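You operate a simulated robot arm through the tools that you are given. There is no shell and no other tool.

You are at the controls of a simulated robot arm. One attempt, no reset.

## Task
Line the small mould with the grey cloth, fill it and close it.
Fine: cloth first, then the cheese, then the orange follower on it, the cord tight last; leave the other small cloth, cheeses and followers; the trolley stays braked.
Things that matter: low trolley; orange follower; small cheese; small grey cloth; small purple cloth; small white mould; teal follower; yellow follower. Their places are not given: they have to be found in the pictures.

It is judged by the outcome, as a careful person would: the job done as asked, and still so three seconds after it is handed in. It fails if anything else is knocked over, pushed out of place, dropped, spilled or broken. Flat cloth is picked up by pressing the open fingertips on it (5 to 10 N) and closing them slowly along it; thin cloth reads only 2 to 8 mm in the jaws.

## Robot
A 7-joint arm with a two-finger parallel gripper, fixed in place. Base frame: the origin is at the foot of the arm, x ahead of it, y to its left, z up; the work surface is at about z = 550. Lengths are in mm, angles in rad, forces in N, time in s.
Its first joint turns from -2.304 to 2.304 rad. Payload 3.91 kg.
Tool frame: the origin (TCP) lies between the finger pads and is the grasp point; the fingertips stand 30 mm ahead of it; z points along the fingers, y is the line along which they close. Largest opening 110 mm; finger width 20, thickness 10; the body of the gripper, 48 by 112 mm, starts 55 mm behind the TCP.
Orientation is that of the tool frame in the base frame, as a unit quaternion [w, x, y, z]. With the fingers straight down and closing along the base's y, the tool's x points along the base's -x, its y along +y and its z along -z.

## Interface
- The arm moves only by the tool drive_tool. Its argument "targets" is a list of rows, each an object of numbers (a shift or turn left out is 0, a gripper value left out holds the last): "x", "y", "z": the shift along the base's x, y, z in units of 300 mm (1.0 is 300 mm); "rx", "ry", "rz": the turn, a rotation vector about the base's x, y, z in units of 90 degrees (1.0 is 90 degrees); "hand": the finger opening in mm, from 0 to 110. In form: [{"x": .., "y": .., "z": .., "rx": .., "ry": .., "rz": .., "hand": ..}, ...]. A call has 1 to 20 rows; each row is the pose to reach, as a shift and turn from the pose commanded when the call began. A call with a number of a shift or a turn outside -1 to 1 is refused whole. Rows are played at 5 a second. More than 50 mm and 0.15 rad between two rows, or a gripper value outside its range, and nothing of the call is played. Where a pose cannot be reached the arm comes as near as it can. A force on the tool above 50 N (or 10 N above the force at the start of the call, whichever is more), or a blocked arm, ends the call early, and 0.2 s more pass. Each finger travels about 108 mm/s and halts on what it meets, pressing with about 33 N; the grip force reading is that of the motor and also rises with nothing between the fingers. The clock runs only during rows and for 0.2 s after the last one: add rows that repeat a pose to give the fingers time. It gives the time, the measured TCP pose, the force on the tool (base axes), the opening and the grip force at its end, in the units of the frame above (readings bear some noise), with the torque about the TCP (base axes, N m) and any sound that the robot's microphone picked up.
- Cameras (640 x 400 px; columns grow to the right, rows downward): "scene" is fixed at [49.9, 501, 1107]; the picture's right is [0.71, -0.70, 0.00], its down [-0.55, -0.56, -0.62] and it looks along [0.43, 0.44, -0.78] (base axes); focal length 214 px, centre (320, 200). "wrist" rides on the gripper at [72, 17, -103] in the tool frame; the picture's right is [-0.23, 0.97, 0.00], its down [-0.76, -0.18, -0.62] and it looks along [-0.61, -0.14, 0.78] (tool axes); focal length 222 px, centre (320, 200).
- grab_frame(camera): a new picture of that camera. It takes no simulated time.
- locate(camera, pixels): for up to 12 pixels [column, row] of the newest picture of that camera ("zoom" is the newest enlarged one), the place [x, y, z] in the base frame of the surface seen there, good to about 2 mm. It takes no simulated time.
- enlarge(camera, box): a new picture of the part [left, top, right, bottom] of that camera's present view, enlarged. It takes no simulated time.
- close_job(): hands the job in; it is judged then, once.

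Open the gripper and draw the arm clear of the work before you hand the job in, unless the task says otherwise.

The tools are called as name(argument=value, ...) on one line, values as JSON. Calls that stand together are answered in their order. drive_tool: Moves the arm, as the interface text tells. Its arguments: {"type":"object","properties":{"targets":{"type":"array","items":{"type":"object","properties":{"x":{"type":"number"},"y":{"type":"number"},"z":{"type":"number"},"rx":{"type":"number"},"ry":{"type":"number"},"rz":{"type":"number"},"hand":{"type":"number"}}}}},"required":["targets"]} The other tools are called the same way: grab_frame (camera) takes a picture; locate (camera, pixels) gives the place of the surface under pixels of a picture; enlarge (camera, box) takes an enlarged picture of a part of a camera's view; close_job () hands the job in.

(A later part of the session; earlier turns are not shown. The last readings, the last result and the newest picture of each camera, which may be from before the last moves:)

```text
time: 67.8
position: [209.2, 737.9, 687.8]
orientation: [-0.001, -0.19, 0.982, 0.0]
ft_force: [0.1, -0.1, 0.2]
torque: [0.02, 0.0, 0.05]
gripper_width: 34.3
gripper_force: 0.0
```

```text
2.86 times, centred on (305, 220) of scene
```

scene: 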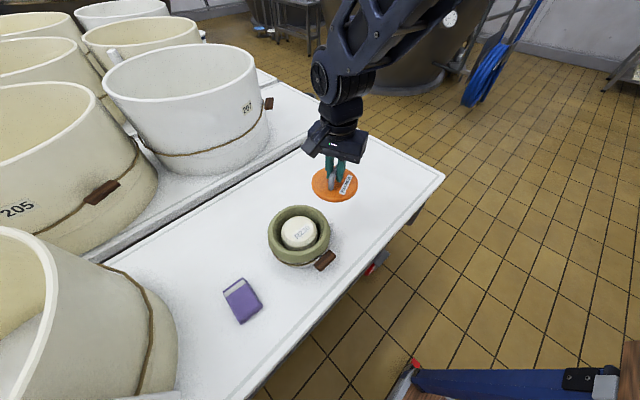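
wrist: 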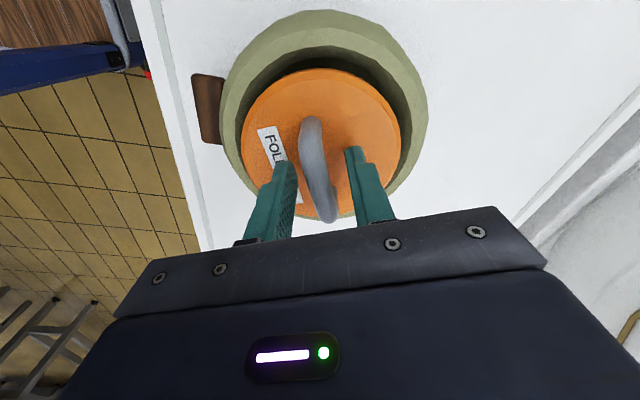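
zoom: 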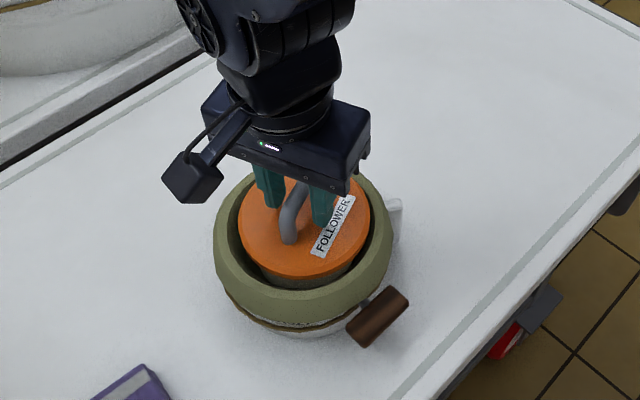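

The follower rests level on the cheese and the jaws are clear of the handle. I withdraw straight up and look at the cord toggle.

drive_tool(targets=[{"z": 0.03, "hand": 34}, {"z": 0.08}, {"z": 0.15}, {"z": 0.25}, {"z": 0.35}, {"z": 0.42}, {"z": 0.42}])

grab_frame(camera="wrist")

enlarge(camera="scene", box=[255, 195, 350, 280])

```text
time: 69.4
position: [206.7, 739.0, 814.6]
orientation: [0.0, -0.189, 0.982, 0.0]
ft_force: [0.0, -0.3, -0.2]
torque: [0.01, -0.03, 0.03]
gripper_width: 33.8
gripper_force: 0.1
```

```text
taken
```

wrist: 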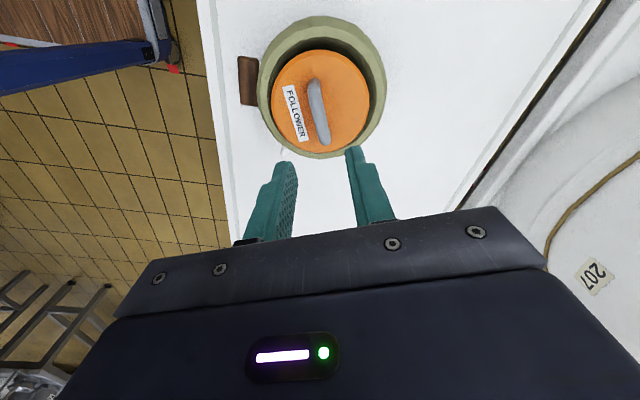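

```text
4.71 times, centred on (302, 238) of scene
```

zoom: 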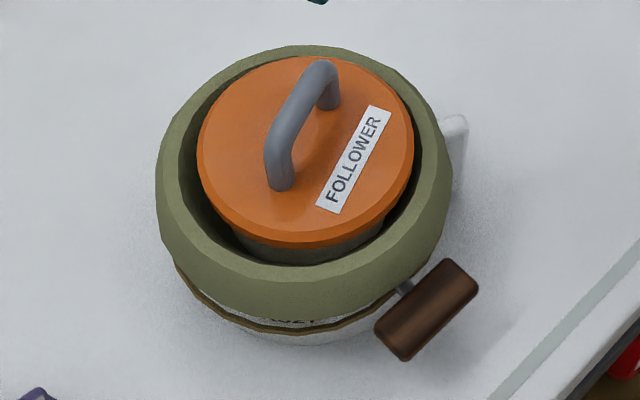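

The follower is seated in the mould. Now the cord: I locate points along the toggle and its pin to get its exact geometry.

enlarge(camera="scene", box=[305, 240, 345, 280])

enlarge(camera="wrist", box=[220, 30, 300, 130])

```text
10.00 times, centred on (325, 260) of scene
```

zoom: 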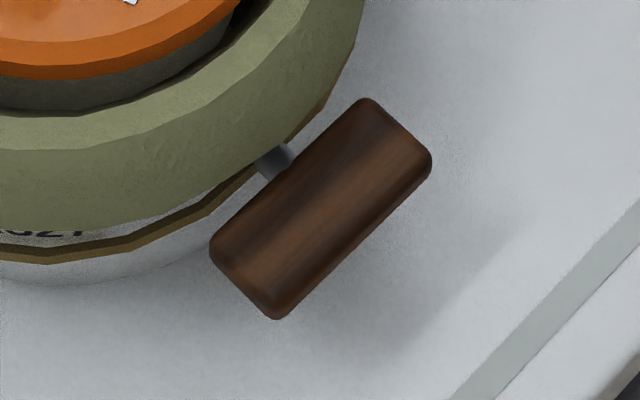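

```text
4.00 times, centred on (260, 80) of wrist
```

zoom: 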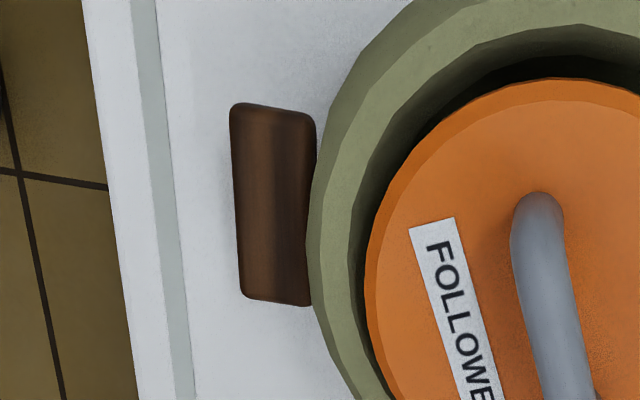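

locate(camera="zoom", pixels=[[240, 115], [305, 118], [248, 290], [300, 295], [272, 200], [255, 200], [290, 200], [235, 200], [308, 200], [272, 110], [272, 295], [268, 250]])

grab_frame(camera="scene")

locate(camera="scene", pixels=[[342, 250], [346, 256], [333, 271], [327, 266], [336, 258], [332, 256], [321, 256], [330, 268], [340, 261], [323, 259], [326, 263], [345, 252]])

```text
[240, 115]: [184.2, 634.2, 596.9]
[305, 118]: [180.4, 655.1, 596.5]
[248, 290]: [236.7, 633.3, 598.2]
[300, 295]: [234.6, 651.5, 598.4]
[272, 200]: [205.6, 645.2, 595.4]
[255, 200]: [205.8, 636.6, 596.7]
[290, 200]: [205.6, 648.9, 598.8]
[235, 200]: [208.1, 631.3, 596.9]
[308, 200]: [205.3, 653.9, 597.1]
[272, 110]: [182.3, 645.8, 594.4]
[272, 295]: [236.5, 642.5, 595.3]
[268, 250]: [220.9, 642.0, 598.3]
```

```text
taken
```

scene: 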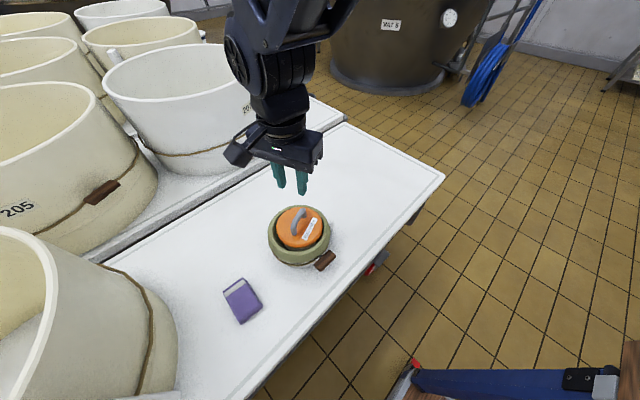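

```text
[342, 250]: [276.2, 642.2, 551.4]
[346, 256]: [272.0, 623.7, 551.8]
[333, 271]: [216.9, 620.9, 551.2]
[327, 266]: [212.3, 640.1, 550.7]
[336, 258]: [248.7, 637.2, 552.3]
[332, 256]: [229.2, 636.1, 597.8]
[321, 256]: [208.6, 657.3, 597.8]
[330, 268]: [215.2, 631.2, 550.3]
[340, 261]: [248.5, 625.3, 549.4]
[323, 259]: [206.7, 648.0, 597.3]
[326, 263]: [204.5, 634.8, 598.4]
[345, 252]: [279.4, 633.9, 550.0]
```

The toggle is a bar about 57 mm long along x (x≈181–238, y≈631–655, top z≈598), on a pin that points radially along y from the cord at z≈586. I turn the hand so that the jaws close along x and bring it above the toggle for a closer look with the wrist camera.

drive_tool(targets=[{"y": -0.03, "z": 0.0, "rz": 0.084, "hand": 60}, {"y": -0.06, "z": 0.0, "rz": 0.168, "hand": 80}, {"y": -0.1, "z": 0.0, "rz": 0.252}, {"y": -0.14, "z": 0.0, "rz": 0.336}, {"y": -0.18, "z": 0.0, "rz": 0.42}, {"y": -0.22, "z": 0.0, "rz": 0.504}, {"y": -0.26, "z": 0.0, "rz": 0.588}, {"y": -0.29, "z": 0.0, "rz": 0.672}, {"y": -0.317, "z": -0.05, "rz": 0.758}, {"y": -0.317, "z": -0.15, "rz": 0.758}, {"y": -0.317, "z": -0.25, "rz": 0.758}, {"y": -0.317, "z": -0.3, "rz": 0.758}, {"y": -0.317, "z": -0.3, "rz": 0.758}])

grab_frame(camera="wrist")

grab_frame(camera="scene")

```text
time: 72.2
position: [207.2, 643.1, 724.1]
orientation: [0.0, 0.707, -0.707, 0.0]
ft_force: [0.0, 0.2, -1.0]
torque: [-0.03, -0.02, -0.01]
gripper_width: 79.7
gripper_force: 0.1
```

```text
taken
```

wrist: 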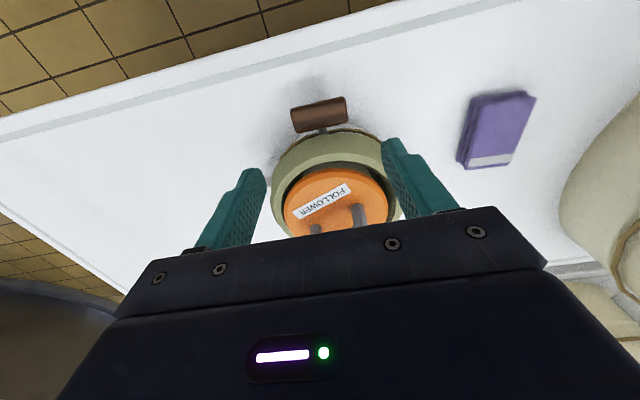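

```text
taken
```

scene: 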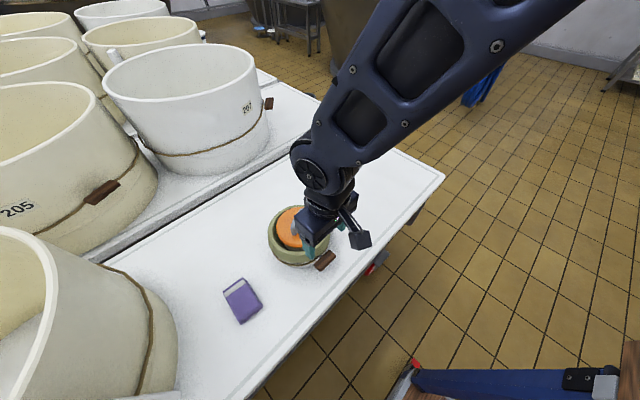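

enlarge(camera="wrist", box=[265, 75, 385, 185])

locate(camera="wrist", pixels=[[294, 112], [344, 101], [297, 130], [346, 120], [320, 108], [321, 123], [320, 100], [320, 133], [300, 60], [300, 20], [200, 85], [320, 115]])

```text
3.64 times, centred on (325, 130) of wrist
```

zoom: 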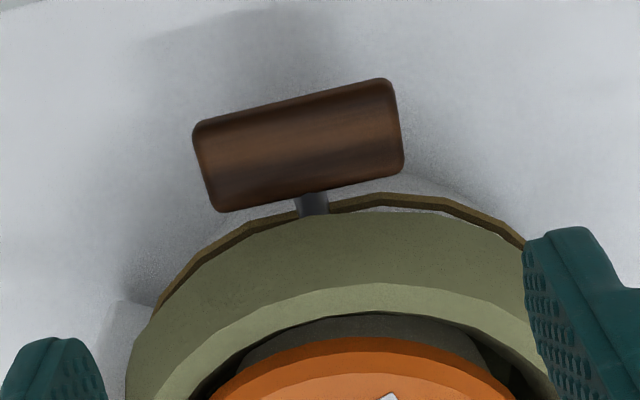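

```text
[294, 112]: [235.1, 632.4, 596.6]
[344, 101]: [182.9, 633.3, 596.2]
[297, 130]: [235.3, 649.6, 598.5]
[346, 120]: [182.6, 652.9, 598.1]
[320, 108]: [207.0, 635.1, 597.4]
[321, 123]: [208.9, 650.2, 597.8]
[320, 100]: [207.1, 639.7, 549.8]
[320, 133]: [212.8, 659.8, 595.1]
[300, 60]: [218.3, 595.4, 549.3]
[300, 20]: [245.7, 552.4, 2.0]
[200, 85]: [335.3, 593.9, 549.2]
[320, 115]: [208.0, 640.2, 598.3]
```

The toggle bar is centred at about (209,643) and its pin goes into the cord at z≈590. I lower the open jaws around the bar's two ends to TCP z≈602, then look before gripping it.

drive_tool(targets=[{"z": -0.1, "hand": 80}, {"z": -0.2}, {"z": -0.29}, {"z": -0.35}, {"z": -0.39}, {"z": -0.405}, {"z": -0.405}])

grab_frame(camera="wrist")

enlarge(camera="scene", box=[250, 180, 390, 300])

```text
time: 73.8
position: [208.3, 641.5, 602.9]
orientation: [0.0, 0.707, -0.707, 0.0]
ft_force: [0.1, 0.4, 1.3]
torque: [0.01, 0.01, 0.0]
gripper_width: 80.1
gripper_force: 0.0
```

```text
taken
```

wrist: 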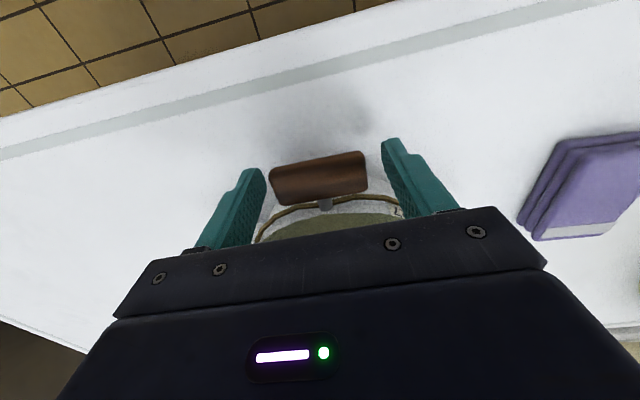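

```text
3.33 times, centred on (320, 240) of scene
```

zoom: 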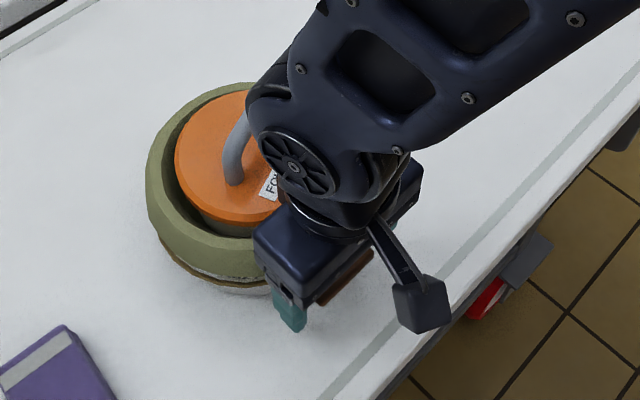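

The bar lies between the open fingers. I enlarge this closer view of the toggle and cord before gripping.

enlarge(camera="wrist", box=[250, 130, 410, 245])

locate(camera="wrist", pixels=[[280, 168], [360, 155], [275, 190], [365, 182], [320, 160], [320, 180], [320, 192], [325, 204], [300, 208], [360, 200], [320, 155], [272, 180]])

```text
3.48 times, centred on (330, 188) of wrist
```

zoom: 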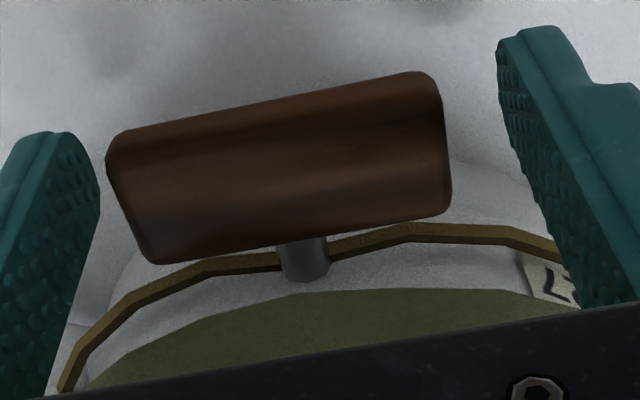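

```text
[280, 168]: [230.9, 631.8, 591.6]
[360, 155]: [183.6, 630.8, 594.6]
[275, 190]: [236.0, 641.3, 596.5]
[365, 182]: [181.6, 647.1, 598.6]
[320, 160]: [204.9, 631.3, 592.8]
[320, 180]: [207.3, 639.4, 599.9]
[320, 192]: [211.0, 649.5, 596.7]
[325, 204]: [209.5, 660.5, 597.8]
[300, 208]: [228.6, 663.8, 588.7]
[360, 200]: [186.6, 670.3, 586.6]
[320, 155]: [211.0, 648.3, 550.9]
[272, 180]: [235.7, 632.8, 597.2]
```

The toggle is a rounded wooden bar on a round pin, which suggests it turns about the pin (the y axis). I close gently on the bar's ends.

drive_tool(targets=[{"hand": 72}, {"hand": 66}, {"hand": 62}, {"hand": 58}, {"hand": 55}, {"hand": 52}, {"hand": 52}])

```text
time: 75.4
position: [208.5, 642.3, 603.1]
orientation: [0.0, 0.708, -0.707, 0.001]
ft_force: [1.3, -1.8, 1.8]
torque: [-0.02, -0.02, -0.17]
gripper_width: 57.6
gripper_force: 32.4
```

Both ends are held (57.6 mm). I test a small turn of +3° about the pin axis and watch the torque.

drive_tool(targets=[{"x": 0.0012, "ry": 0.015, "hand": 52}, {"x": 0.0024, "ry": 0.033}, {"x": 0.0024, "ry": 0.033}])

```text
time: 76.2
position: [209.1, 642.9, 602.4]
orientation: [0.018, 0.707, -0.706, -0.018]
ft_force: [2.0, -2.0, 6.2]
torque: [-0.02, -0.01, -0.14]
gripper_width: 57.4
gripper_force: 32.8
```

The torque stays near zero at +2.9°, so the bar seems to follow. I look at it.

enlarge(camera="wrist", box=[230, 130, 410, 245])

enlarge(camera="scene", box=[290, 230, 360, 290])

```text
3.48 times, centred on (320, 188) of wrist
```

zoom: 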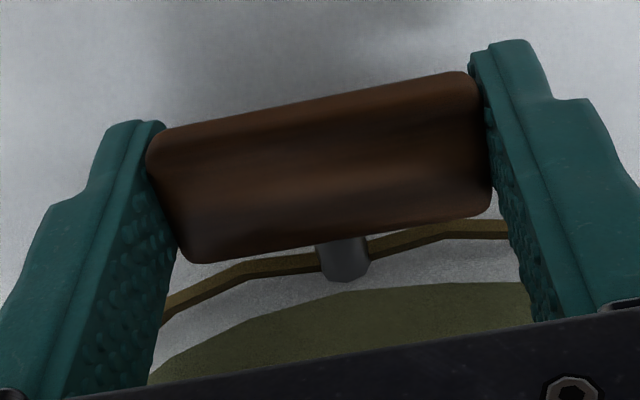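

```text
6.67 times, centred on (325, 260) of scene
```

zoom: 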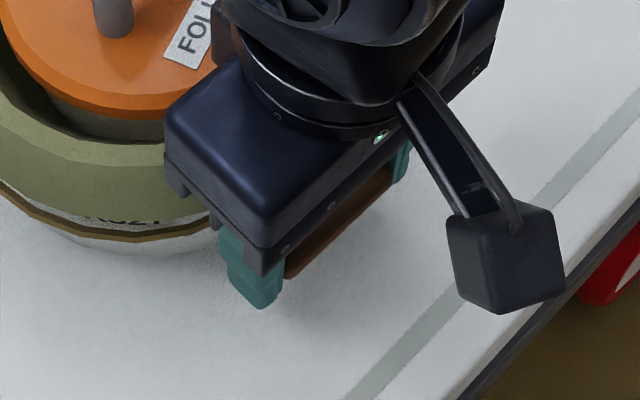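

A few degrees is hard to judge by eye. I turn on to +9° about the pin and watch the torque.

drive_tool(targets=[{"x": 0.0016, "ry": 0.022, "hand": 52}, {"x": 0.0032, "ry": 0.044}, {"x": 0.0047, "z": -0.0005, "ry": 0.067}, {"x": 0.0047, "z": -0.0005, "ry": 0.067}])

enlarge(camera="wrist", box=[230, 130, 410, 245])

enlarge(camera="scene", box=[250, 180, 390, 300])

```text
time: 77.2
position: [208.9, 642.7, 603.1]
orientation: [0.055, 0.706, -0.704, -0.056]
ft_force: [-2.3, 1.5, 15.1]
torque: [0.3, 0.06, 0.01]
gripper_width: 57.6
gripper_force: 32.6
```

```text
3.48 times, centred on (320, 188) of wrist
```

zoom: 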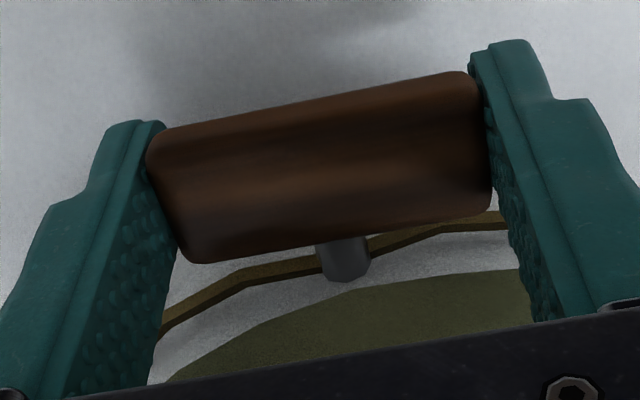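

```text
3.33 times, centred on (320, 240) of scene
```

zoom: 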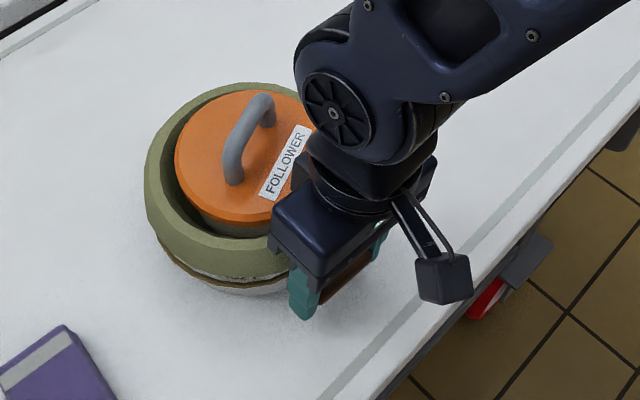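

The bar turns with the jaws while the cord and mould stay level, so the toggle does turn about its pin. A downward push of 15 N has built up, so I raise 1 mm to relieve it and read again.

drive_tool(targets=[{"z": 0.002, "hand": 52}, {"z": 0.004}, {"z": 0.004}])

```text
time: 78.0
position: [211.0, 641.9, 603.0]
orientation: [0.056, 0.706, -0.704, -0.054]
ft_force: [0.6, 1.7, 0.6]
torque: [0.12, -0.02, -0.01]
gripper_width: 57.3
gripper_force: 33.4
```

The force is back to zero at +9° with only a trace of torque, so the toggle turns freely this way. I continue to about +25° in steps, following the arc about the pin.

drive_tool(targets=[{"x": 0.0037, "z": 0.0006, "ry": 0.05, "hand": 52}, {"x": 0.0074, "z": 0.001, "ry": 0.1}, {"x": 0.011, "z": 0.0012, "ry": 0.15}, {"x": 0.0128, "z": 0.0012, "ry": 0.178}, {"x": 0.0128, "z": 0.0012, "ry": 0.178}])

enlarge(camera="wrist", box=[230, 130, 410, 245])

enlarge(camera="scene", box=[250, 180, 390, 300])

```text
time: 79.2
position: [213.0, 643.0, 603.5]
orientation: [0.154, 0.691, -0.689, -0.154]
ft_force: [0.3, 0.6, 0.0]
torque: [-0.4, -0.01, 0.01]
gripper_width: 57.7
gripper_force: 32.6
```

```text
3.48 times, centred on (320, 188) of wrist
```

zoom: 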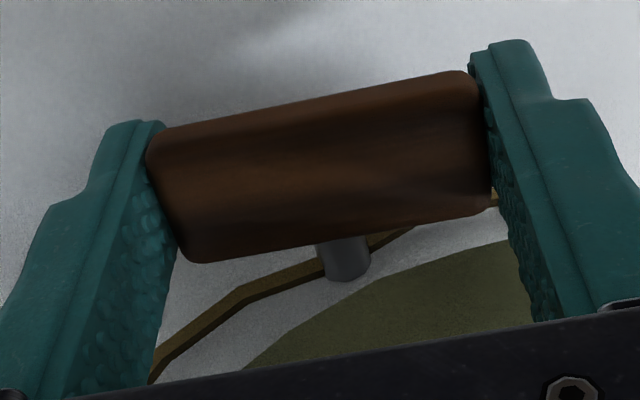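

```text
3.33 times, centred on (320, 240) of scene
```

zoom: 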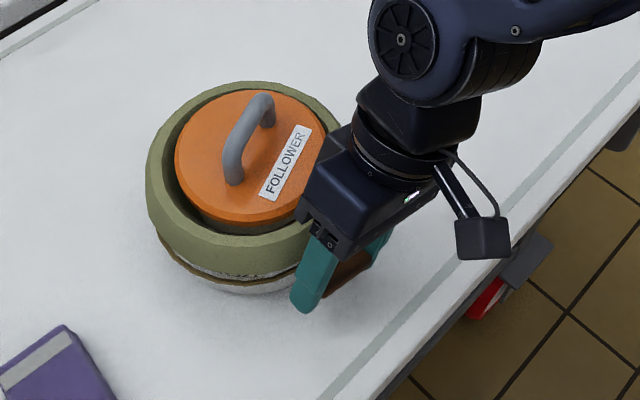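

At +25° all forces are near zero and the bar follows smoothly. I go on to about +40° along the arc.

drive_tool(targets=[{"x": 0.004, "z": -0.0006, "ry": 0.055, "hand": 52}, {"x": 0.008, "z": -0.0014, "ry": 0.11}, {"x": 0.0119, "z": -0.0024, "ry": 0.167}, {"x": 0.0119, "z": -0.0024, "ry": 0.167}])

grab_frame(camera="wrist")

enlarge(camera="scene", box=[250, 180, 390, 300])

```text
time: 80.2
position: [217.0, 643.2, 603.9]
orientation: [0.242, 0.665, -0.664, -0.243]
ft_force: [-0.4, -0.1, -3.0]
torque: [-0.34, 0.03, 0.03]
gripper_width: 57.2
gripper_force: 33.1
```

```text
taken
```

wrist: 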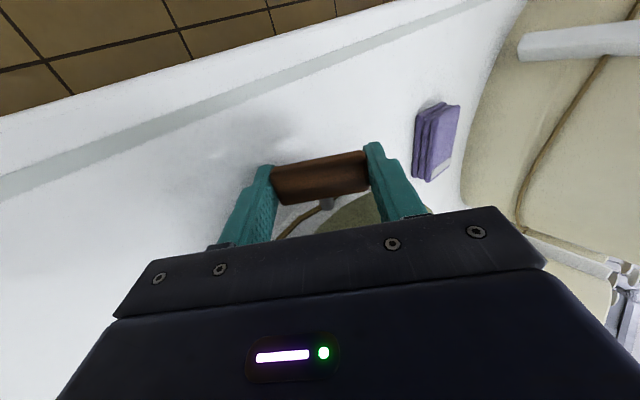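

```text
3.33 times, centred on (320, 240) of scene
```

zoom: 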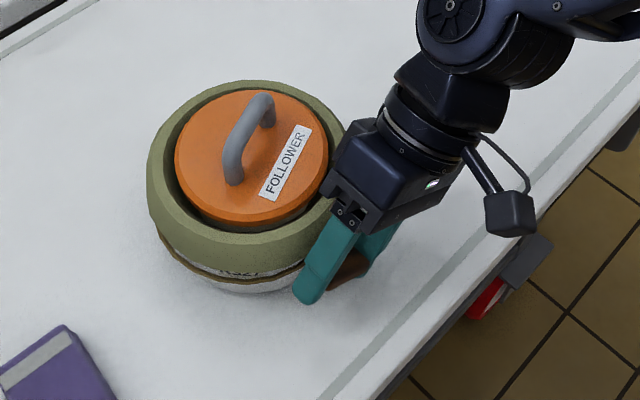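

Now at +40°, still with no resistance; the lowest fingertip is about 5 mm above the table. I turn a little further, to about +50°, watching for contact.

drive_tool(targets=[{"x": 0.0037, "z": -0.0016, "ry": 0.056, "hand": 52}, {"x": 0.0074, "z": -0.0033, "ry": 0.111}, {"x": 0.0074, "z": -0.0033, "ry": 0.111}])

enlarge(camera="wrist", box=[230, 120, 410, 245])

enlarge(camera="scene", box=[250, 180, 390, 300])

```text
time: 81.0
position: [218.6, 642.7, 602.2]
orientation: [0.298, 0.642, -0.64, -0.3]
ft_force: [-0.6, 0.2, -3.6]
torque: [-0.33, -0.03, 0.02]
gripper_width: 57.2
gripper_force: 33.2
```

```text
3.20 times, centred on (320, 182) of wrist
```

zoom: 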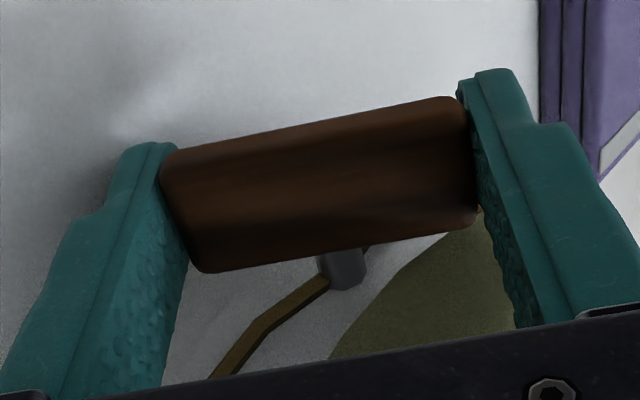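

```text
3.33 times, centred on (320, 240) of scene
```

zoom: 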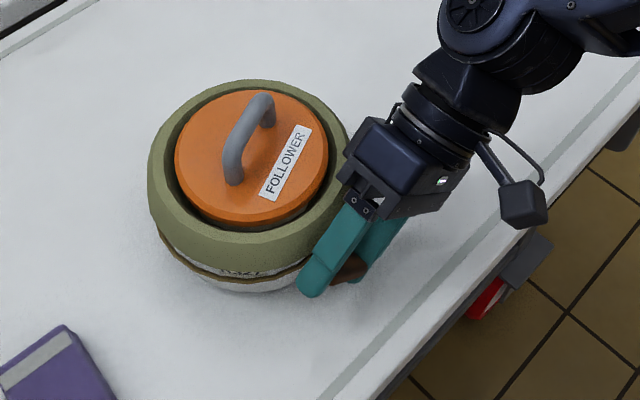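

At +50° forces are still small, and I see no change in the cord yet. The lower fingertip is now only about 2–3 mm above the table, so I release with a minimal opening, back out along the tool axis, and check whether the bar stays turned.

drive_tool(targets=[{"hand": 59}, {"hand": 60}, {"x": 0.005, "z": 0.004, "hand": 60}, {"x": 0.0128, "z": 0.0107, "hand": 61}, {"x": 0.0383, "z": 0.0322, "hand": 61}, {"x": 0.0766, "z": 0.0643, "hand": 64}, {"x": 0.14, "z": 0.1175, "hand": 70}, {"x": 0.23, "z": 0.193, "hand": 80}, {"x": 0.26, "z": 0.25, "hand": 80}, {"x": 0.26, "z": 0.25, "hand": 80}])

grab_frame(camera="wrist")

enlarge(camera="scene", box=[250, 180, 390, 300])

```text
time: 83.2
position: [296.9, 641.6, 676.3]
orientation: [0.299, 0.641, -0.64, -0.3]
ft_force: [-0.3, -0.4, 0.7]
torque: [-0.04, 0.0, 0.01]
gripper_width: 79.9
gripper_force: 0.0
```

```text
taken
```

wrist: 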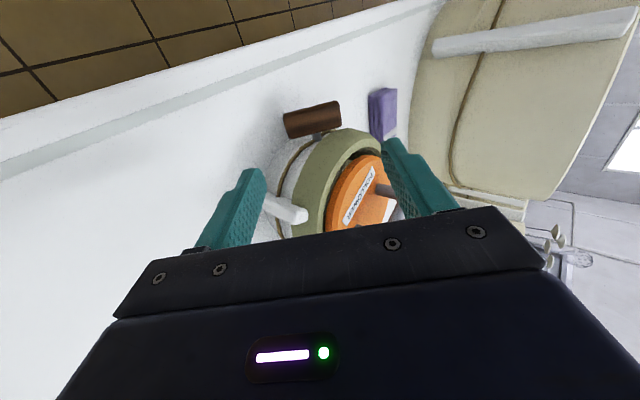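

```text
3.33 times, centred on (320, 240) of scene
```

zoom: 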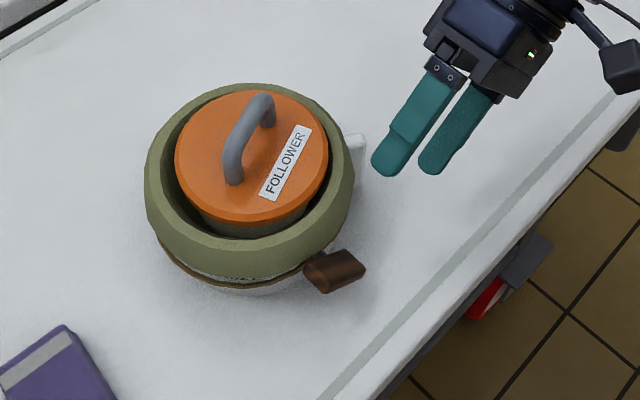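

The bar stays turned at about 50°, so the toggle holds its position. I enlarge the view to see the cord and the bar.

enlarge(camera="wrist", box=[250, 80, 420, 245])

enlarge(camera="scene", box=[295, 225, 350, 275])

```text
2.42 times, centred on (335, 162) of wrist
```

zoom: 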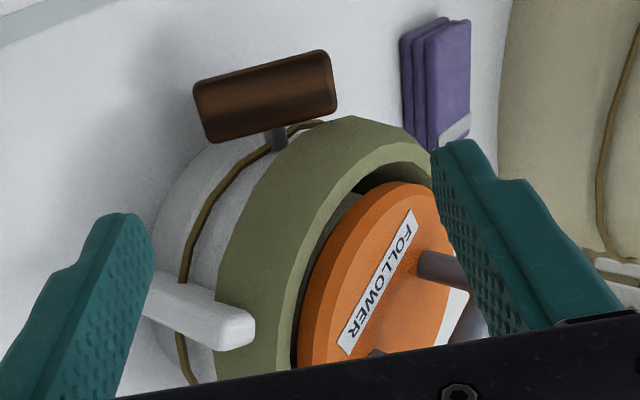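

```text
8.00 times, centred on (322, 250) of scene
```

zoom: 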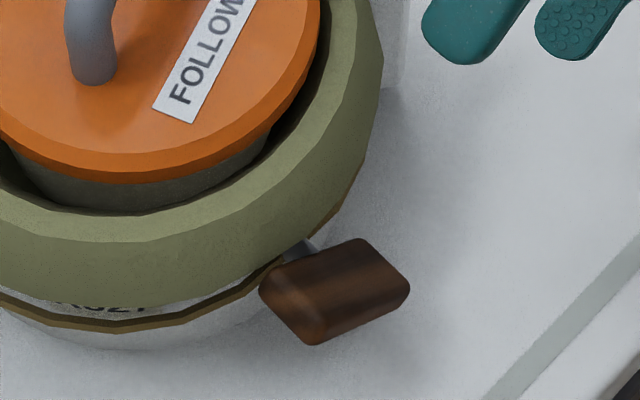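

I locate the bar's faces to get its present angle and the pivot exactly.

locate(camera="zoom", pixels=[[275, 285], [310, 335], [360, 250], [400, 290], [335, 290], [290, 310], [315, 270], [355, 310], [300, 250], [380, 270], [290, 275], [340, 330]])

grab_frame(camera="wrist")

locate(camera="wrist", pixels=[[288, 120], [335, 105], [310, 118], [295, 133], [338, 122], [312, 136], [290, 200], [340, 145], [300, 235], [320, 128], [380, 95], [375, 160]])

```text
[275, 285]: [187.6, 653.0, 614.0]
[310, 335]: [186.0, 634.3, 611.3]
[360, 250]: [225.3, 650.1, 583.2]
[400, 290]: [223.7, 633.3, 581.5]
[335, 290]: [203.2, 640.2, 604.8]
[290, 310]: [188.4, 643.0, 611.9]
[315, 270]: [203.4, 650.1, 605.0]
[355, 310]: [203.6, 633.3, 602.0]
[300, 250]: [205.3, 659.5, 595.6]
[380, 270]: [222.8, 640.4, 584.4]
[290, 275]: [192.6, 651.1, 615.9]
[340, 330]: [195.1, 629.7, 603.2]
```

```text
taken
```

wrist: 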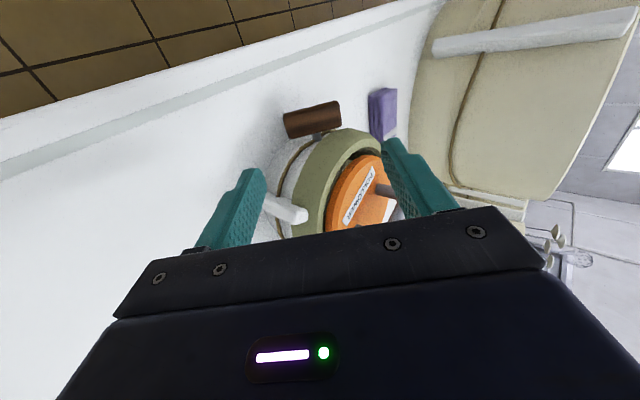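

```text
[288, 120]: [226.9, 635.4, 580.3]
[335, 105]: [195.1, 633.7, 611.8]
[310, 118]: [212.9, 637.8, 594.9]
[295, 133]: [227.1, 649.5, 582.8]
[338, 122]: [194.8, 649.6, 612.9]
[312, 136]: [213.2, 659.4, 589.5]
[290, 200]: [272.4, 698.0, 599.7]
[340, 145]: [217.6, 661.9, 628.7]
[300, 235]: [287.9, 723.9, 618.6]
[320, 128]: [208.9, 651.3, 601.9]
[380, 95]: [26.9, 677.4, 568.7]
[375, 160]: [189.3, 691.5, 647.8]
```

The bar sits at about 47° with its upper end at about (189,643,612). Next I bring the hand back upright over the toggle, to squeeze the slanted bar between the pads along x, which turns it upright without any side load on the mould.

drive_tool(targets=[{"x": -0.02, "z": 0.03, "ry": -0.0795, "hand": 80}, {"x": -0.06, "z": 0.06, "ry": -0.159}, {"x": -0.11, "z": 0.08, "ry": -0.2385}, {"x": -0.16, "z": 0.08, "ry": -0.318}, {"x": -0.21, "z": 0.08, "ry": -0.3975}, {"x": -0.26, "z": 0.08, "ry": -0.477}, {"x": -0.298, "z": 0.07, "ry": -0.556}, {"x": -0.298, "z": 0.07, "ry": -0.556}])

grab_frame(camera="wrist")

enlarge(camera="wrist", box=[240, 80, 400, 240])

```text
time: 85.0
position: [208.4, 642.8, 697.9]
orientation: [-0.001, 0.708, -0.706, 0.001]
ft_force: [1.0, -0.4, 0.4]
torque: [0.02, -0.01, 0.01]
gripper_width: 80.0
gripper_force: 0.0
```

```text
taken
```

wrist: 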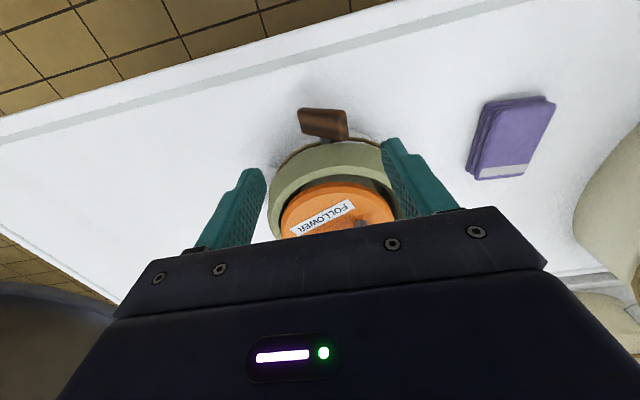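

```text
2.50 times, centred on (320, 160) of wrist
```

zoom: 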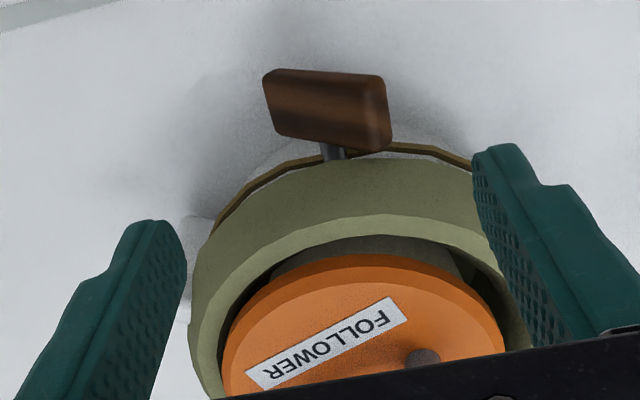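

The bar stands slanted at (322,122) between the open fingers. I check its extents before going down.

locate(camera="zoom", pixels=[[270, 85], [280, 130], [375, 90], [385, 140], [325, 100], [325, 150], [350, 130], [300, 120], [335, 158], [380, 115], [450, 160], [225, 205]])

```text
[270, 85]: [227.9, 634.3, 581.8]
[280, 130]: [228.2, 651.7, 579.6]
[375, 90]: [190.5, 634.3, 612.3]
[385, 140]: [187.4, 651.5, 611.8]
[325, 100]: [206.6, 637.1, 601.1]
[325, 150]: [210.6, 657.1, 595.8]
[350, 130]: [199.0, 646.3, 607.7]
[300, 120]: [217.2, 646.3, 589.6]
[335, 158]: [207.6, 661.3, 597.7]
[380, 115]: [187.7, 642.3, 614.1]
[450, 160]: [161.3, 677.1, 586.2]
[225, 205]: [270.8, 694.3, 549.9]
```

The bar's x extent is about 182–236, well inside the 80 mm opening. I go down to TCP z≈600 (tips ≈570) and close gradually on the slanted bar.

drive_tool(targets=[{"z": -0.09, "hand": 80}, {"z": -0.18}, {"z": -0.25}, {"z": -0.3}, {"z": -0.326}, {"z": -0.326, "hand": 72}, {"z": -0.326, "hand": 66}, {"z": -0.326, "hand": 60}, {"z": -0.326, "hand": 56}, {"z": -0.326, "hand": 52}, {"z": -0.326, "hand": 52}])

enlarge(camera="wrist", box=[230, 120, 410, 245])

enlarge(camera="scene", box=[250, 180, 390, 300])

```text
time: 87.4
position: [207.3, 642.5, 600.7]
orientation: [0.0, 0.707, -0.707, 0.0]
ft_force: [0.5, 1.1, 0.1]
torque: [0.03, 0.0, 0.0]
gripper_width: 52.1
gripper_force: 0.1
```

```text
3.20 times, centred on (320, 182) of wrist
```

zoom: 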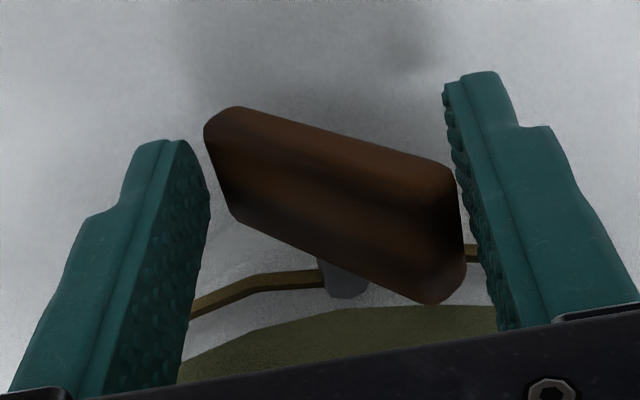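

```text
3.33 times, centred on (320, 240) of scene
```

zoom: 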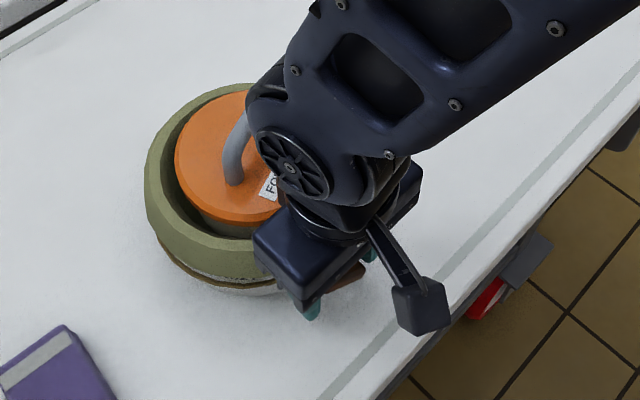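

No contact yet at 52 mm. I keep closing in small steps, so the pads turn the bar towards upright.

drive_tool(targets=[{"hand": 49}, {"hand": 46}, {"hand": 43}, {"hand": 40}, {"hand": 38}, {"hand": 38}])

enlarge(camera="wrist", box=[230, 120, 410, 245])

```text
time: 88.8
position: [207.1, 642.9, 599.2]
orientation: [-0.001, 0.708, -0.706, -0.001]
ft_force: [-0.3, 0.3, 0.9]
torque: [0.02, -0.01, -0.04]
gripper_width: 38.4
gripper_force: 0.2
```

```text
3.20 times, centred on (320, 182) of wrist
```

zoom: 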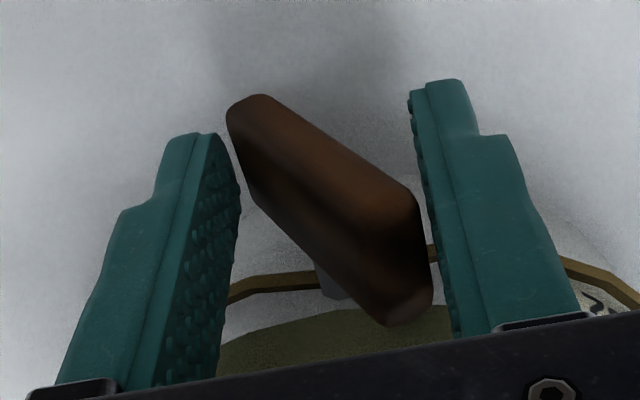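

The bar turned further with almost no force. I keep closing until the pads lie flat along it.

drive_tool(targets=[{"hand": 35}, {"hand": 32}, {"hand": 30}, {"hand": 28}, {"hand": 26}, {"hand": 24}, {"hand": 22}, {"hand": 20}, {"hand": 20}])

enlarge(camera="wrist", box=[230, 120, 410, 245])

enlarge(camera="scene", box=[250, 180, 390, 300])

```text
time: 90.8
position: [207.9, 642.7, 601.0]
orientation: [0.0, 0.708, -0.707, 0.0]
ft_force: [-0.1, 0.0, -0.3]
torque: [0.04, 0.02, -0.02]
gripper_width: 19.8
gripper_force: 0.1
```

```text
3.20 times, centred on (320, 182) of wrist
```

zoom: 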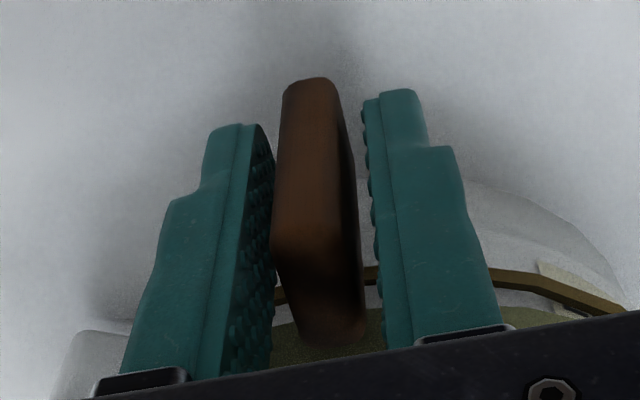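

```text
3.33 times, centred on (320, 240) of scene
```

zoom: 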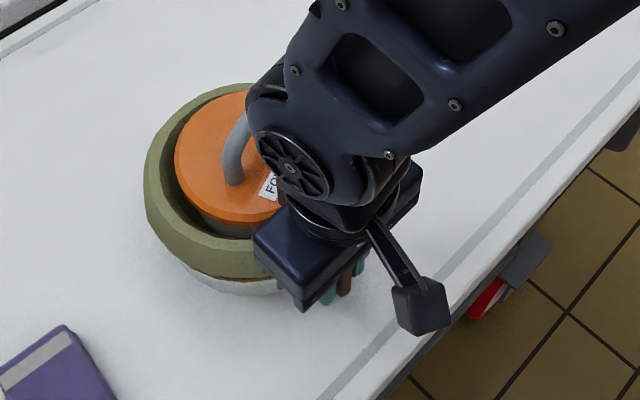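

The bar now stands nearly upright between the pads. I close until it is actually gripped.

drive_tool(targets=[{"hand": 18}, {"hand": 16}, {"hand": 14}, {"hand": 12}, {"hand": 10}, {"hand": 8}, {"hand": 8}])

enlarge(camera="wrist", box=[230, 120, 410, 245])

```text
time: 92.4
position: [207.5, 642.7, 600.6]
orientation: [0.0, 0.708, -0.707, -0.001]
ft_force: [1.0, -0.8, 1.3]
torque: [0.08, 0.04, -0.06]
gripper_width: 11.8
gripper_force: 33.0
```

```text
3.20 times, centred on (320, 182) of wrist
```

zoom: 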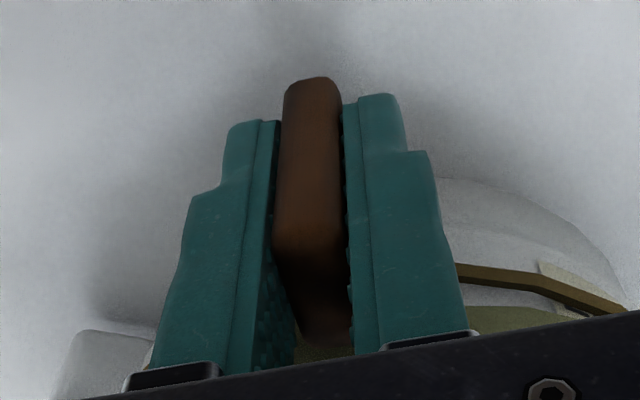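

The bar is gripped flat at 11.8 mm and stands at 90°, with no click or resistance so far. I try a further +6° about the pin to feel whether there's an end stop.

drive_tool(targets=[{"x": 0.0014, "ry": 0.022, "hand": 8}, {"x": 0.0027, "ry": 0.044}, {"x": 0.004, "z": -0.0003, "ry": 0.067}, {"x": 0.004, "z": -0.0003, "ry": 0.067}])

```text
time: 93.4
position: [209.2, 642.3, 600.6]
orientation: [0.037, 0.706, -0.706, -0.038]
ft_force: [-5.6, -5.0, 23.4]
torque: [0.64, -1.67, -0.04]
gripper_width: 14.4
gripper_force: 33.1
```

A clear stop: the torque rose to -1.67 N·m and the jaws were forced to 14.4 mm. The toggle has reached its end at about 90°, so I turn back to upright straight away.

drive_tool(targets=[{"x": -0.0014, "ry": -0.022, "hand": 8}, {"x": -0.0027, "ry": -0.044}, {"x": -0.004, "z": 0.0003, "ry": -0.067}, {"x": -0.004, "z": 0.0003, "ry": -0.067}])

enlarge(camera="wrist", box=[230, 120, 410, 245])

enlarge(camera="scene", box=[250, 180, 390, 300])

```text
time: 94.4
position: [209.2, 641.5, 601.7]
orientation: [0.0, 0.707, -0.707, 0.0]
ft_force: [-5.6, -2.4, 13.2]
torque: [-0.43, 0.05, 0.07]
gripper_width: 11.6
gripper_force: 32.7
```

```text
3.20 times, centred on (320, 182) of wrist
```

zoom: 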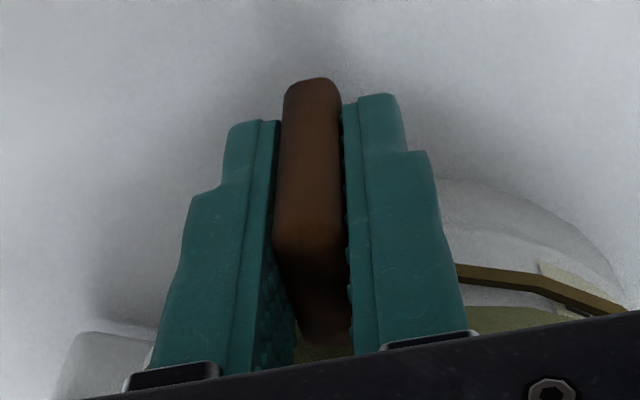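

```text
3.33 times, centred on (320, 240) of scene
```

zoom: 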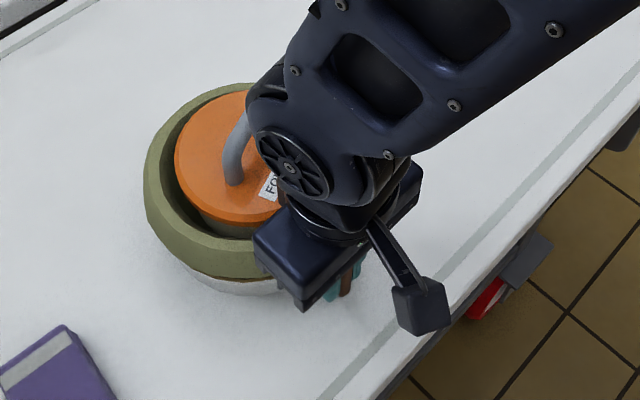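

The toggle is upright at its stop and the mould and follower look undisturbed. I open to 26 mm and withdraw straight up, then look at the cord.

drive_tool(targets=[{"hand": 14}, {"hand": 20}, {"hand": 28}, {"hand": 28}, {"z": 0.05}, {"z": 0.12}, {"z": 0.22}, {"z": 0.35}, {"z": 0.48}, {"z": 0.55}, {"z": 0.55}])

grab_frame(camera="wrist")

enlarge(camera="scene", box=[250, 180, 390, 300])

```text
time: 96.8
position: [208.5, 643.0, 765.8]
orientation: [0.0, 0.708, -0.706, 0.0]
ft_force: [0.0, -0.8, -0.3]
torque: [0.02, 0.04, 0.02]
gripper_width: 28.0
gripper_force: 0.1
```

```text
taken
```

wrist: 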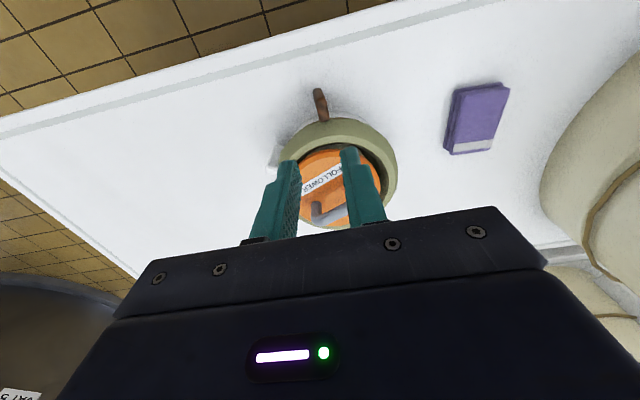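

```text
3.33 times, centred on (320, 240) of scene
```

zoom: 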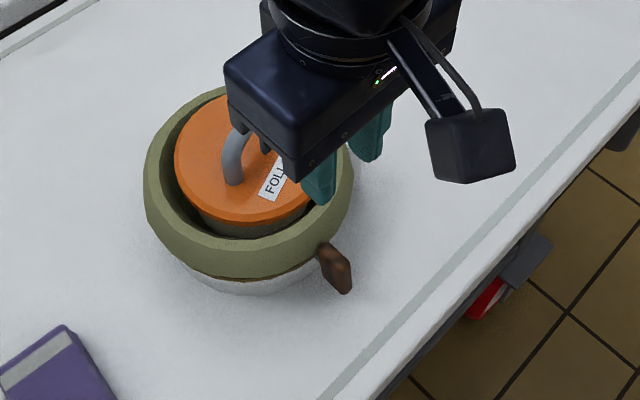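

The toggle stays upright, and the cord looks changed in the scene view. I enlarge it to compare.

enlarge(camera="scene", box=[255, 195, 350, 280])

enlarge(camera="wrist", box=[260, 70, 420, 240])

```text
4.71 times, centred on (302, 238) of scene
```

zoom: 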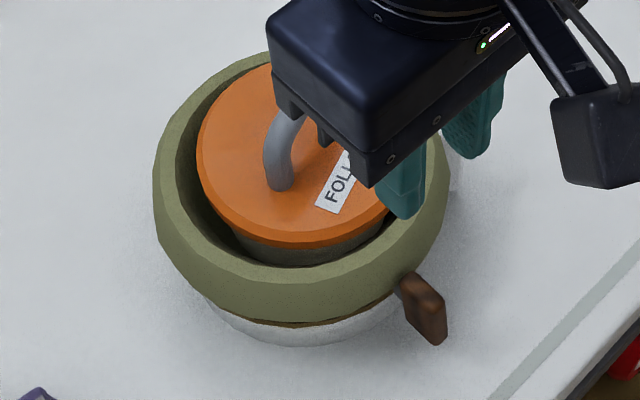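

```text
2.35 times, centred on (340, 155) of wrist
```

zoom: 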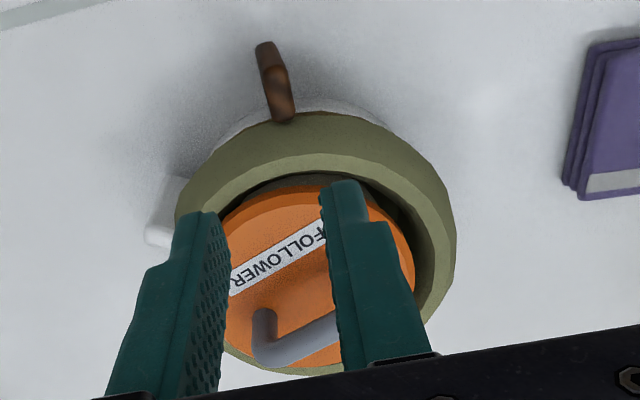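

The cord has drawn in tight against the mould and now lies mostly hidden under the cloth's edge, with the toggle upright holding it. I draw the arm up and away towards its starting area with the hand open, then check everything.

drive_tool(targets=[{"z": 0.12, "hand": 40}, {"z": 0.25, "hand": 60}, {"z": 0.38, "hand": 90}, {"z": 0.48, "hand": 110}, {"x": 0.1, "z": 0.48}, {"x": 0.25, "y": -0.03, "z": 0.48}, {"x": 0.4, "y": -0.06, "z": 0.48}, {"x": 0.55, "y": -0.09, "z": 0.48}, {"x": 0.7, "y": -0.12, "z": 0.48}, {"x": 0.84, "y": -0.15, "z": 0.48}, {"x": 0.96, "y": -0.18, "z": 0.48}, {"x": 0.96, "y": -0.18, "z": 0.48}])

grab_frame(camera="scene")

grab_frame(camera="wrist")

enlarge(camera="scene", box=[255, 195, 350, 280])

```text
time: 99.4
position: [496.8, 588.4, 909.0]
orientation: [0.0, 0.708, -0.707, 0.0]
ft_force: [-0.5, 0.5, 0.6]
torque: [-0.03, 0.02, -0.03]
gripper_width: 109.9
gripper_force: 0.1
```

```text
taken
```

scene: 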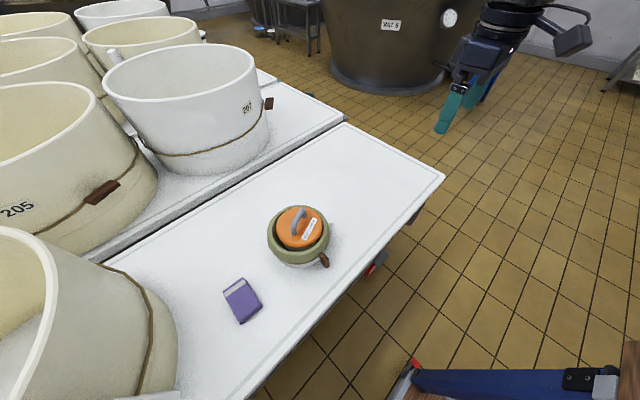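

```text
taken
```

wrist: 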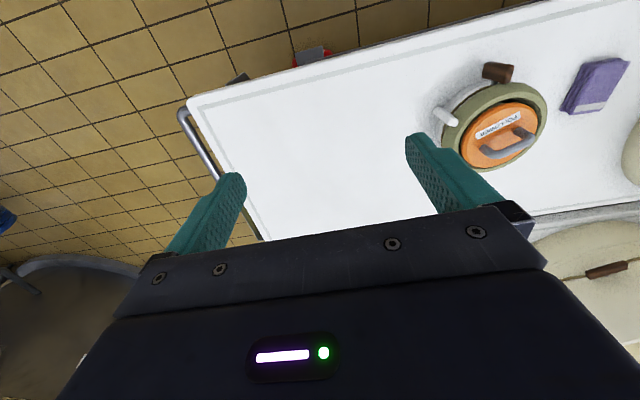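

```text
4.71 times, centred on (302, 238) of scene
```

zoom: 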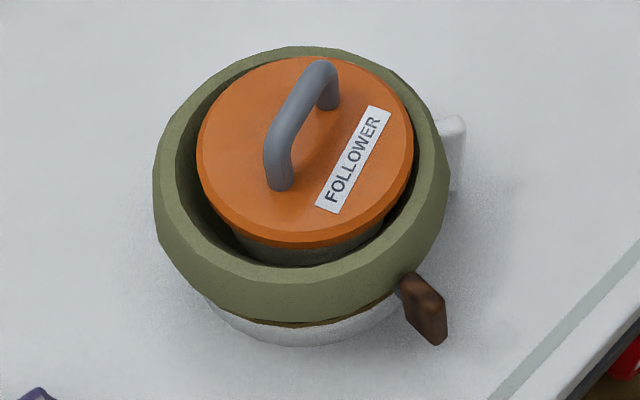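

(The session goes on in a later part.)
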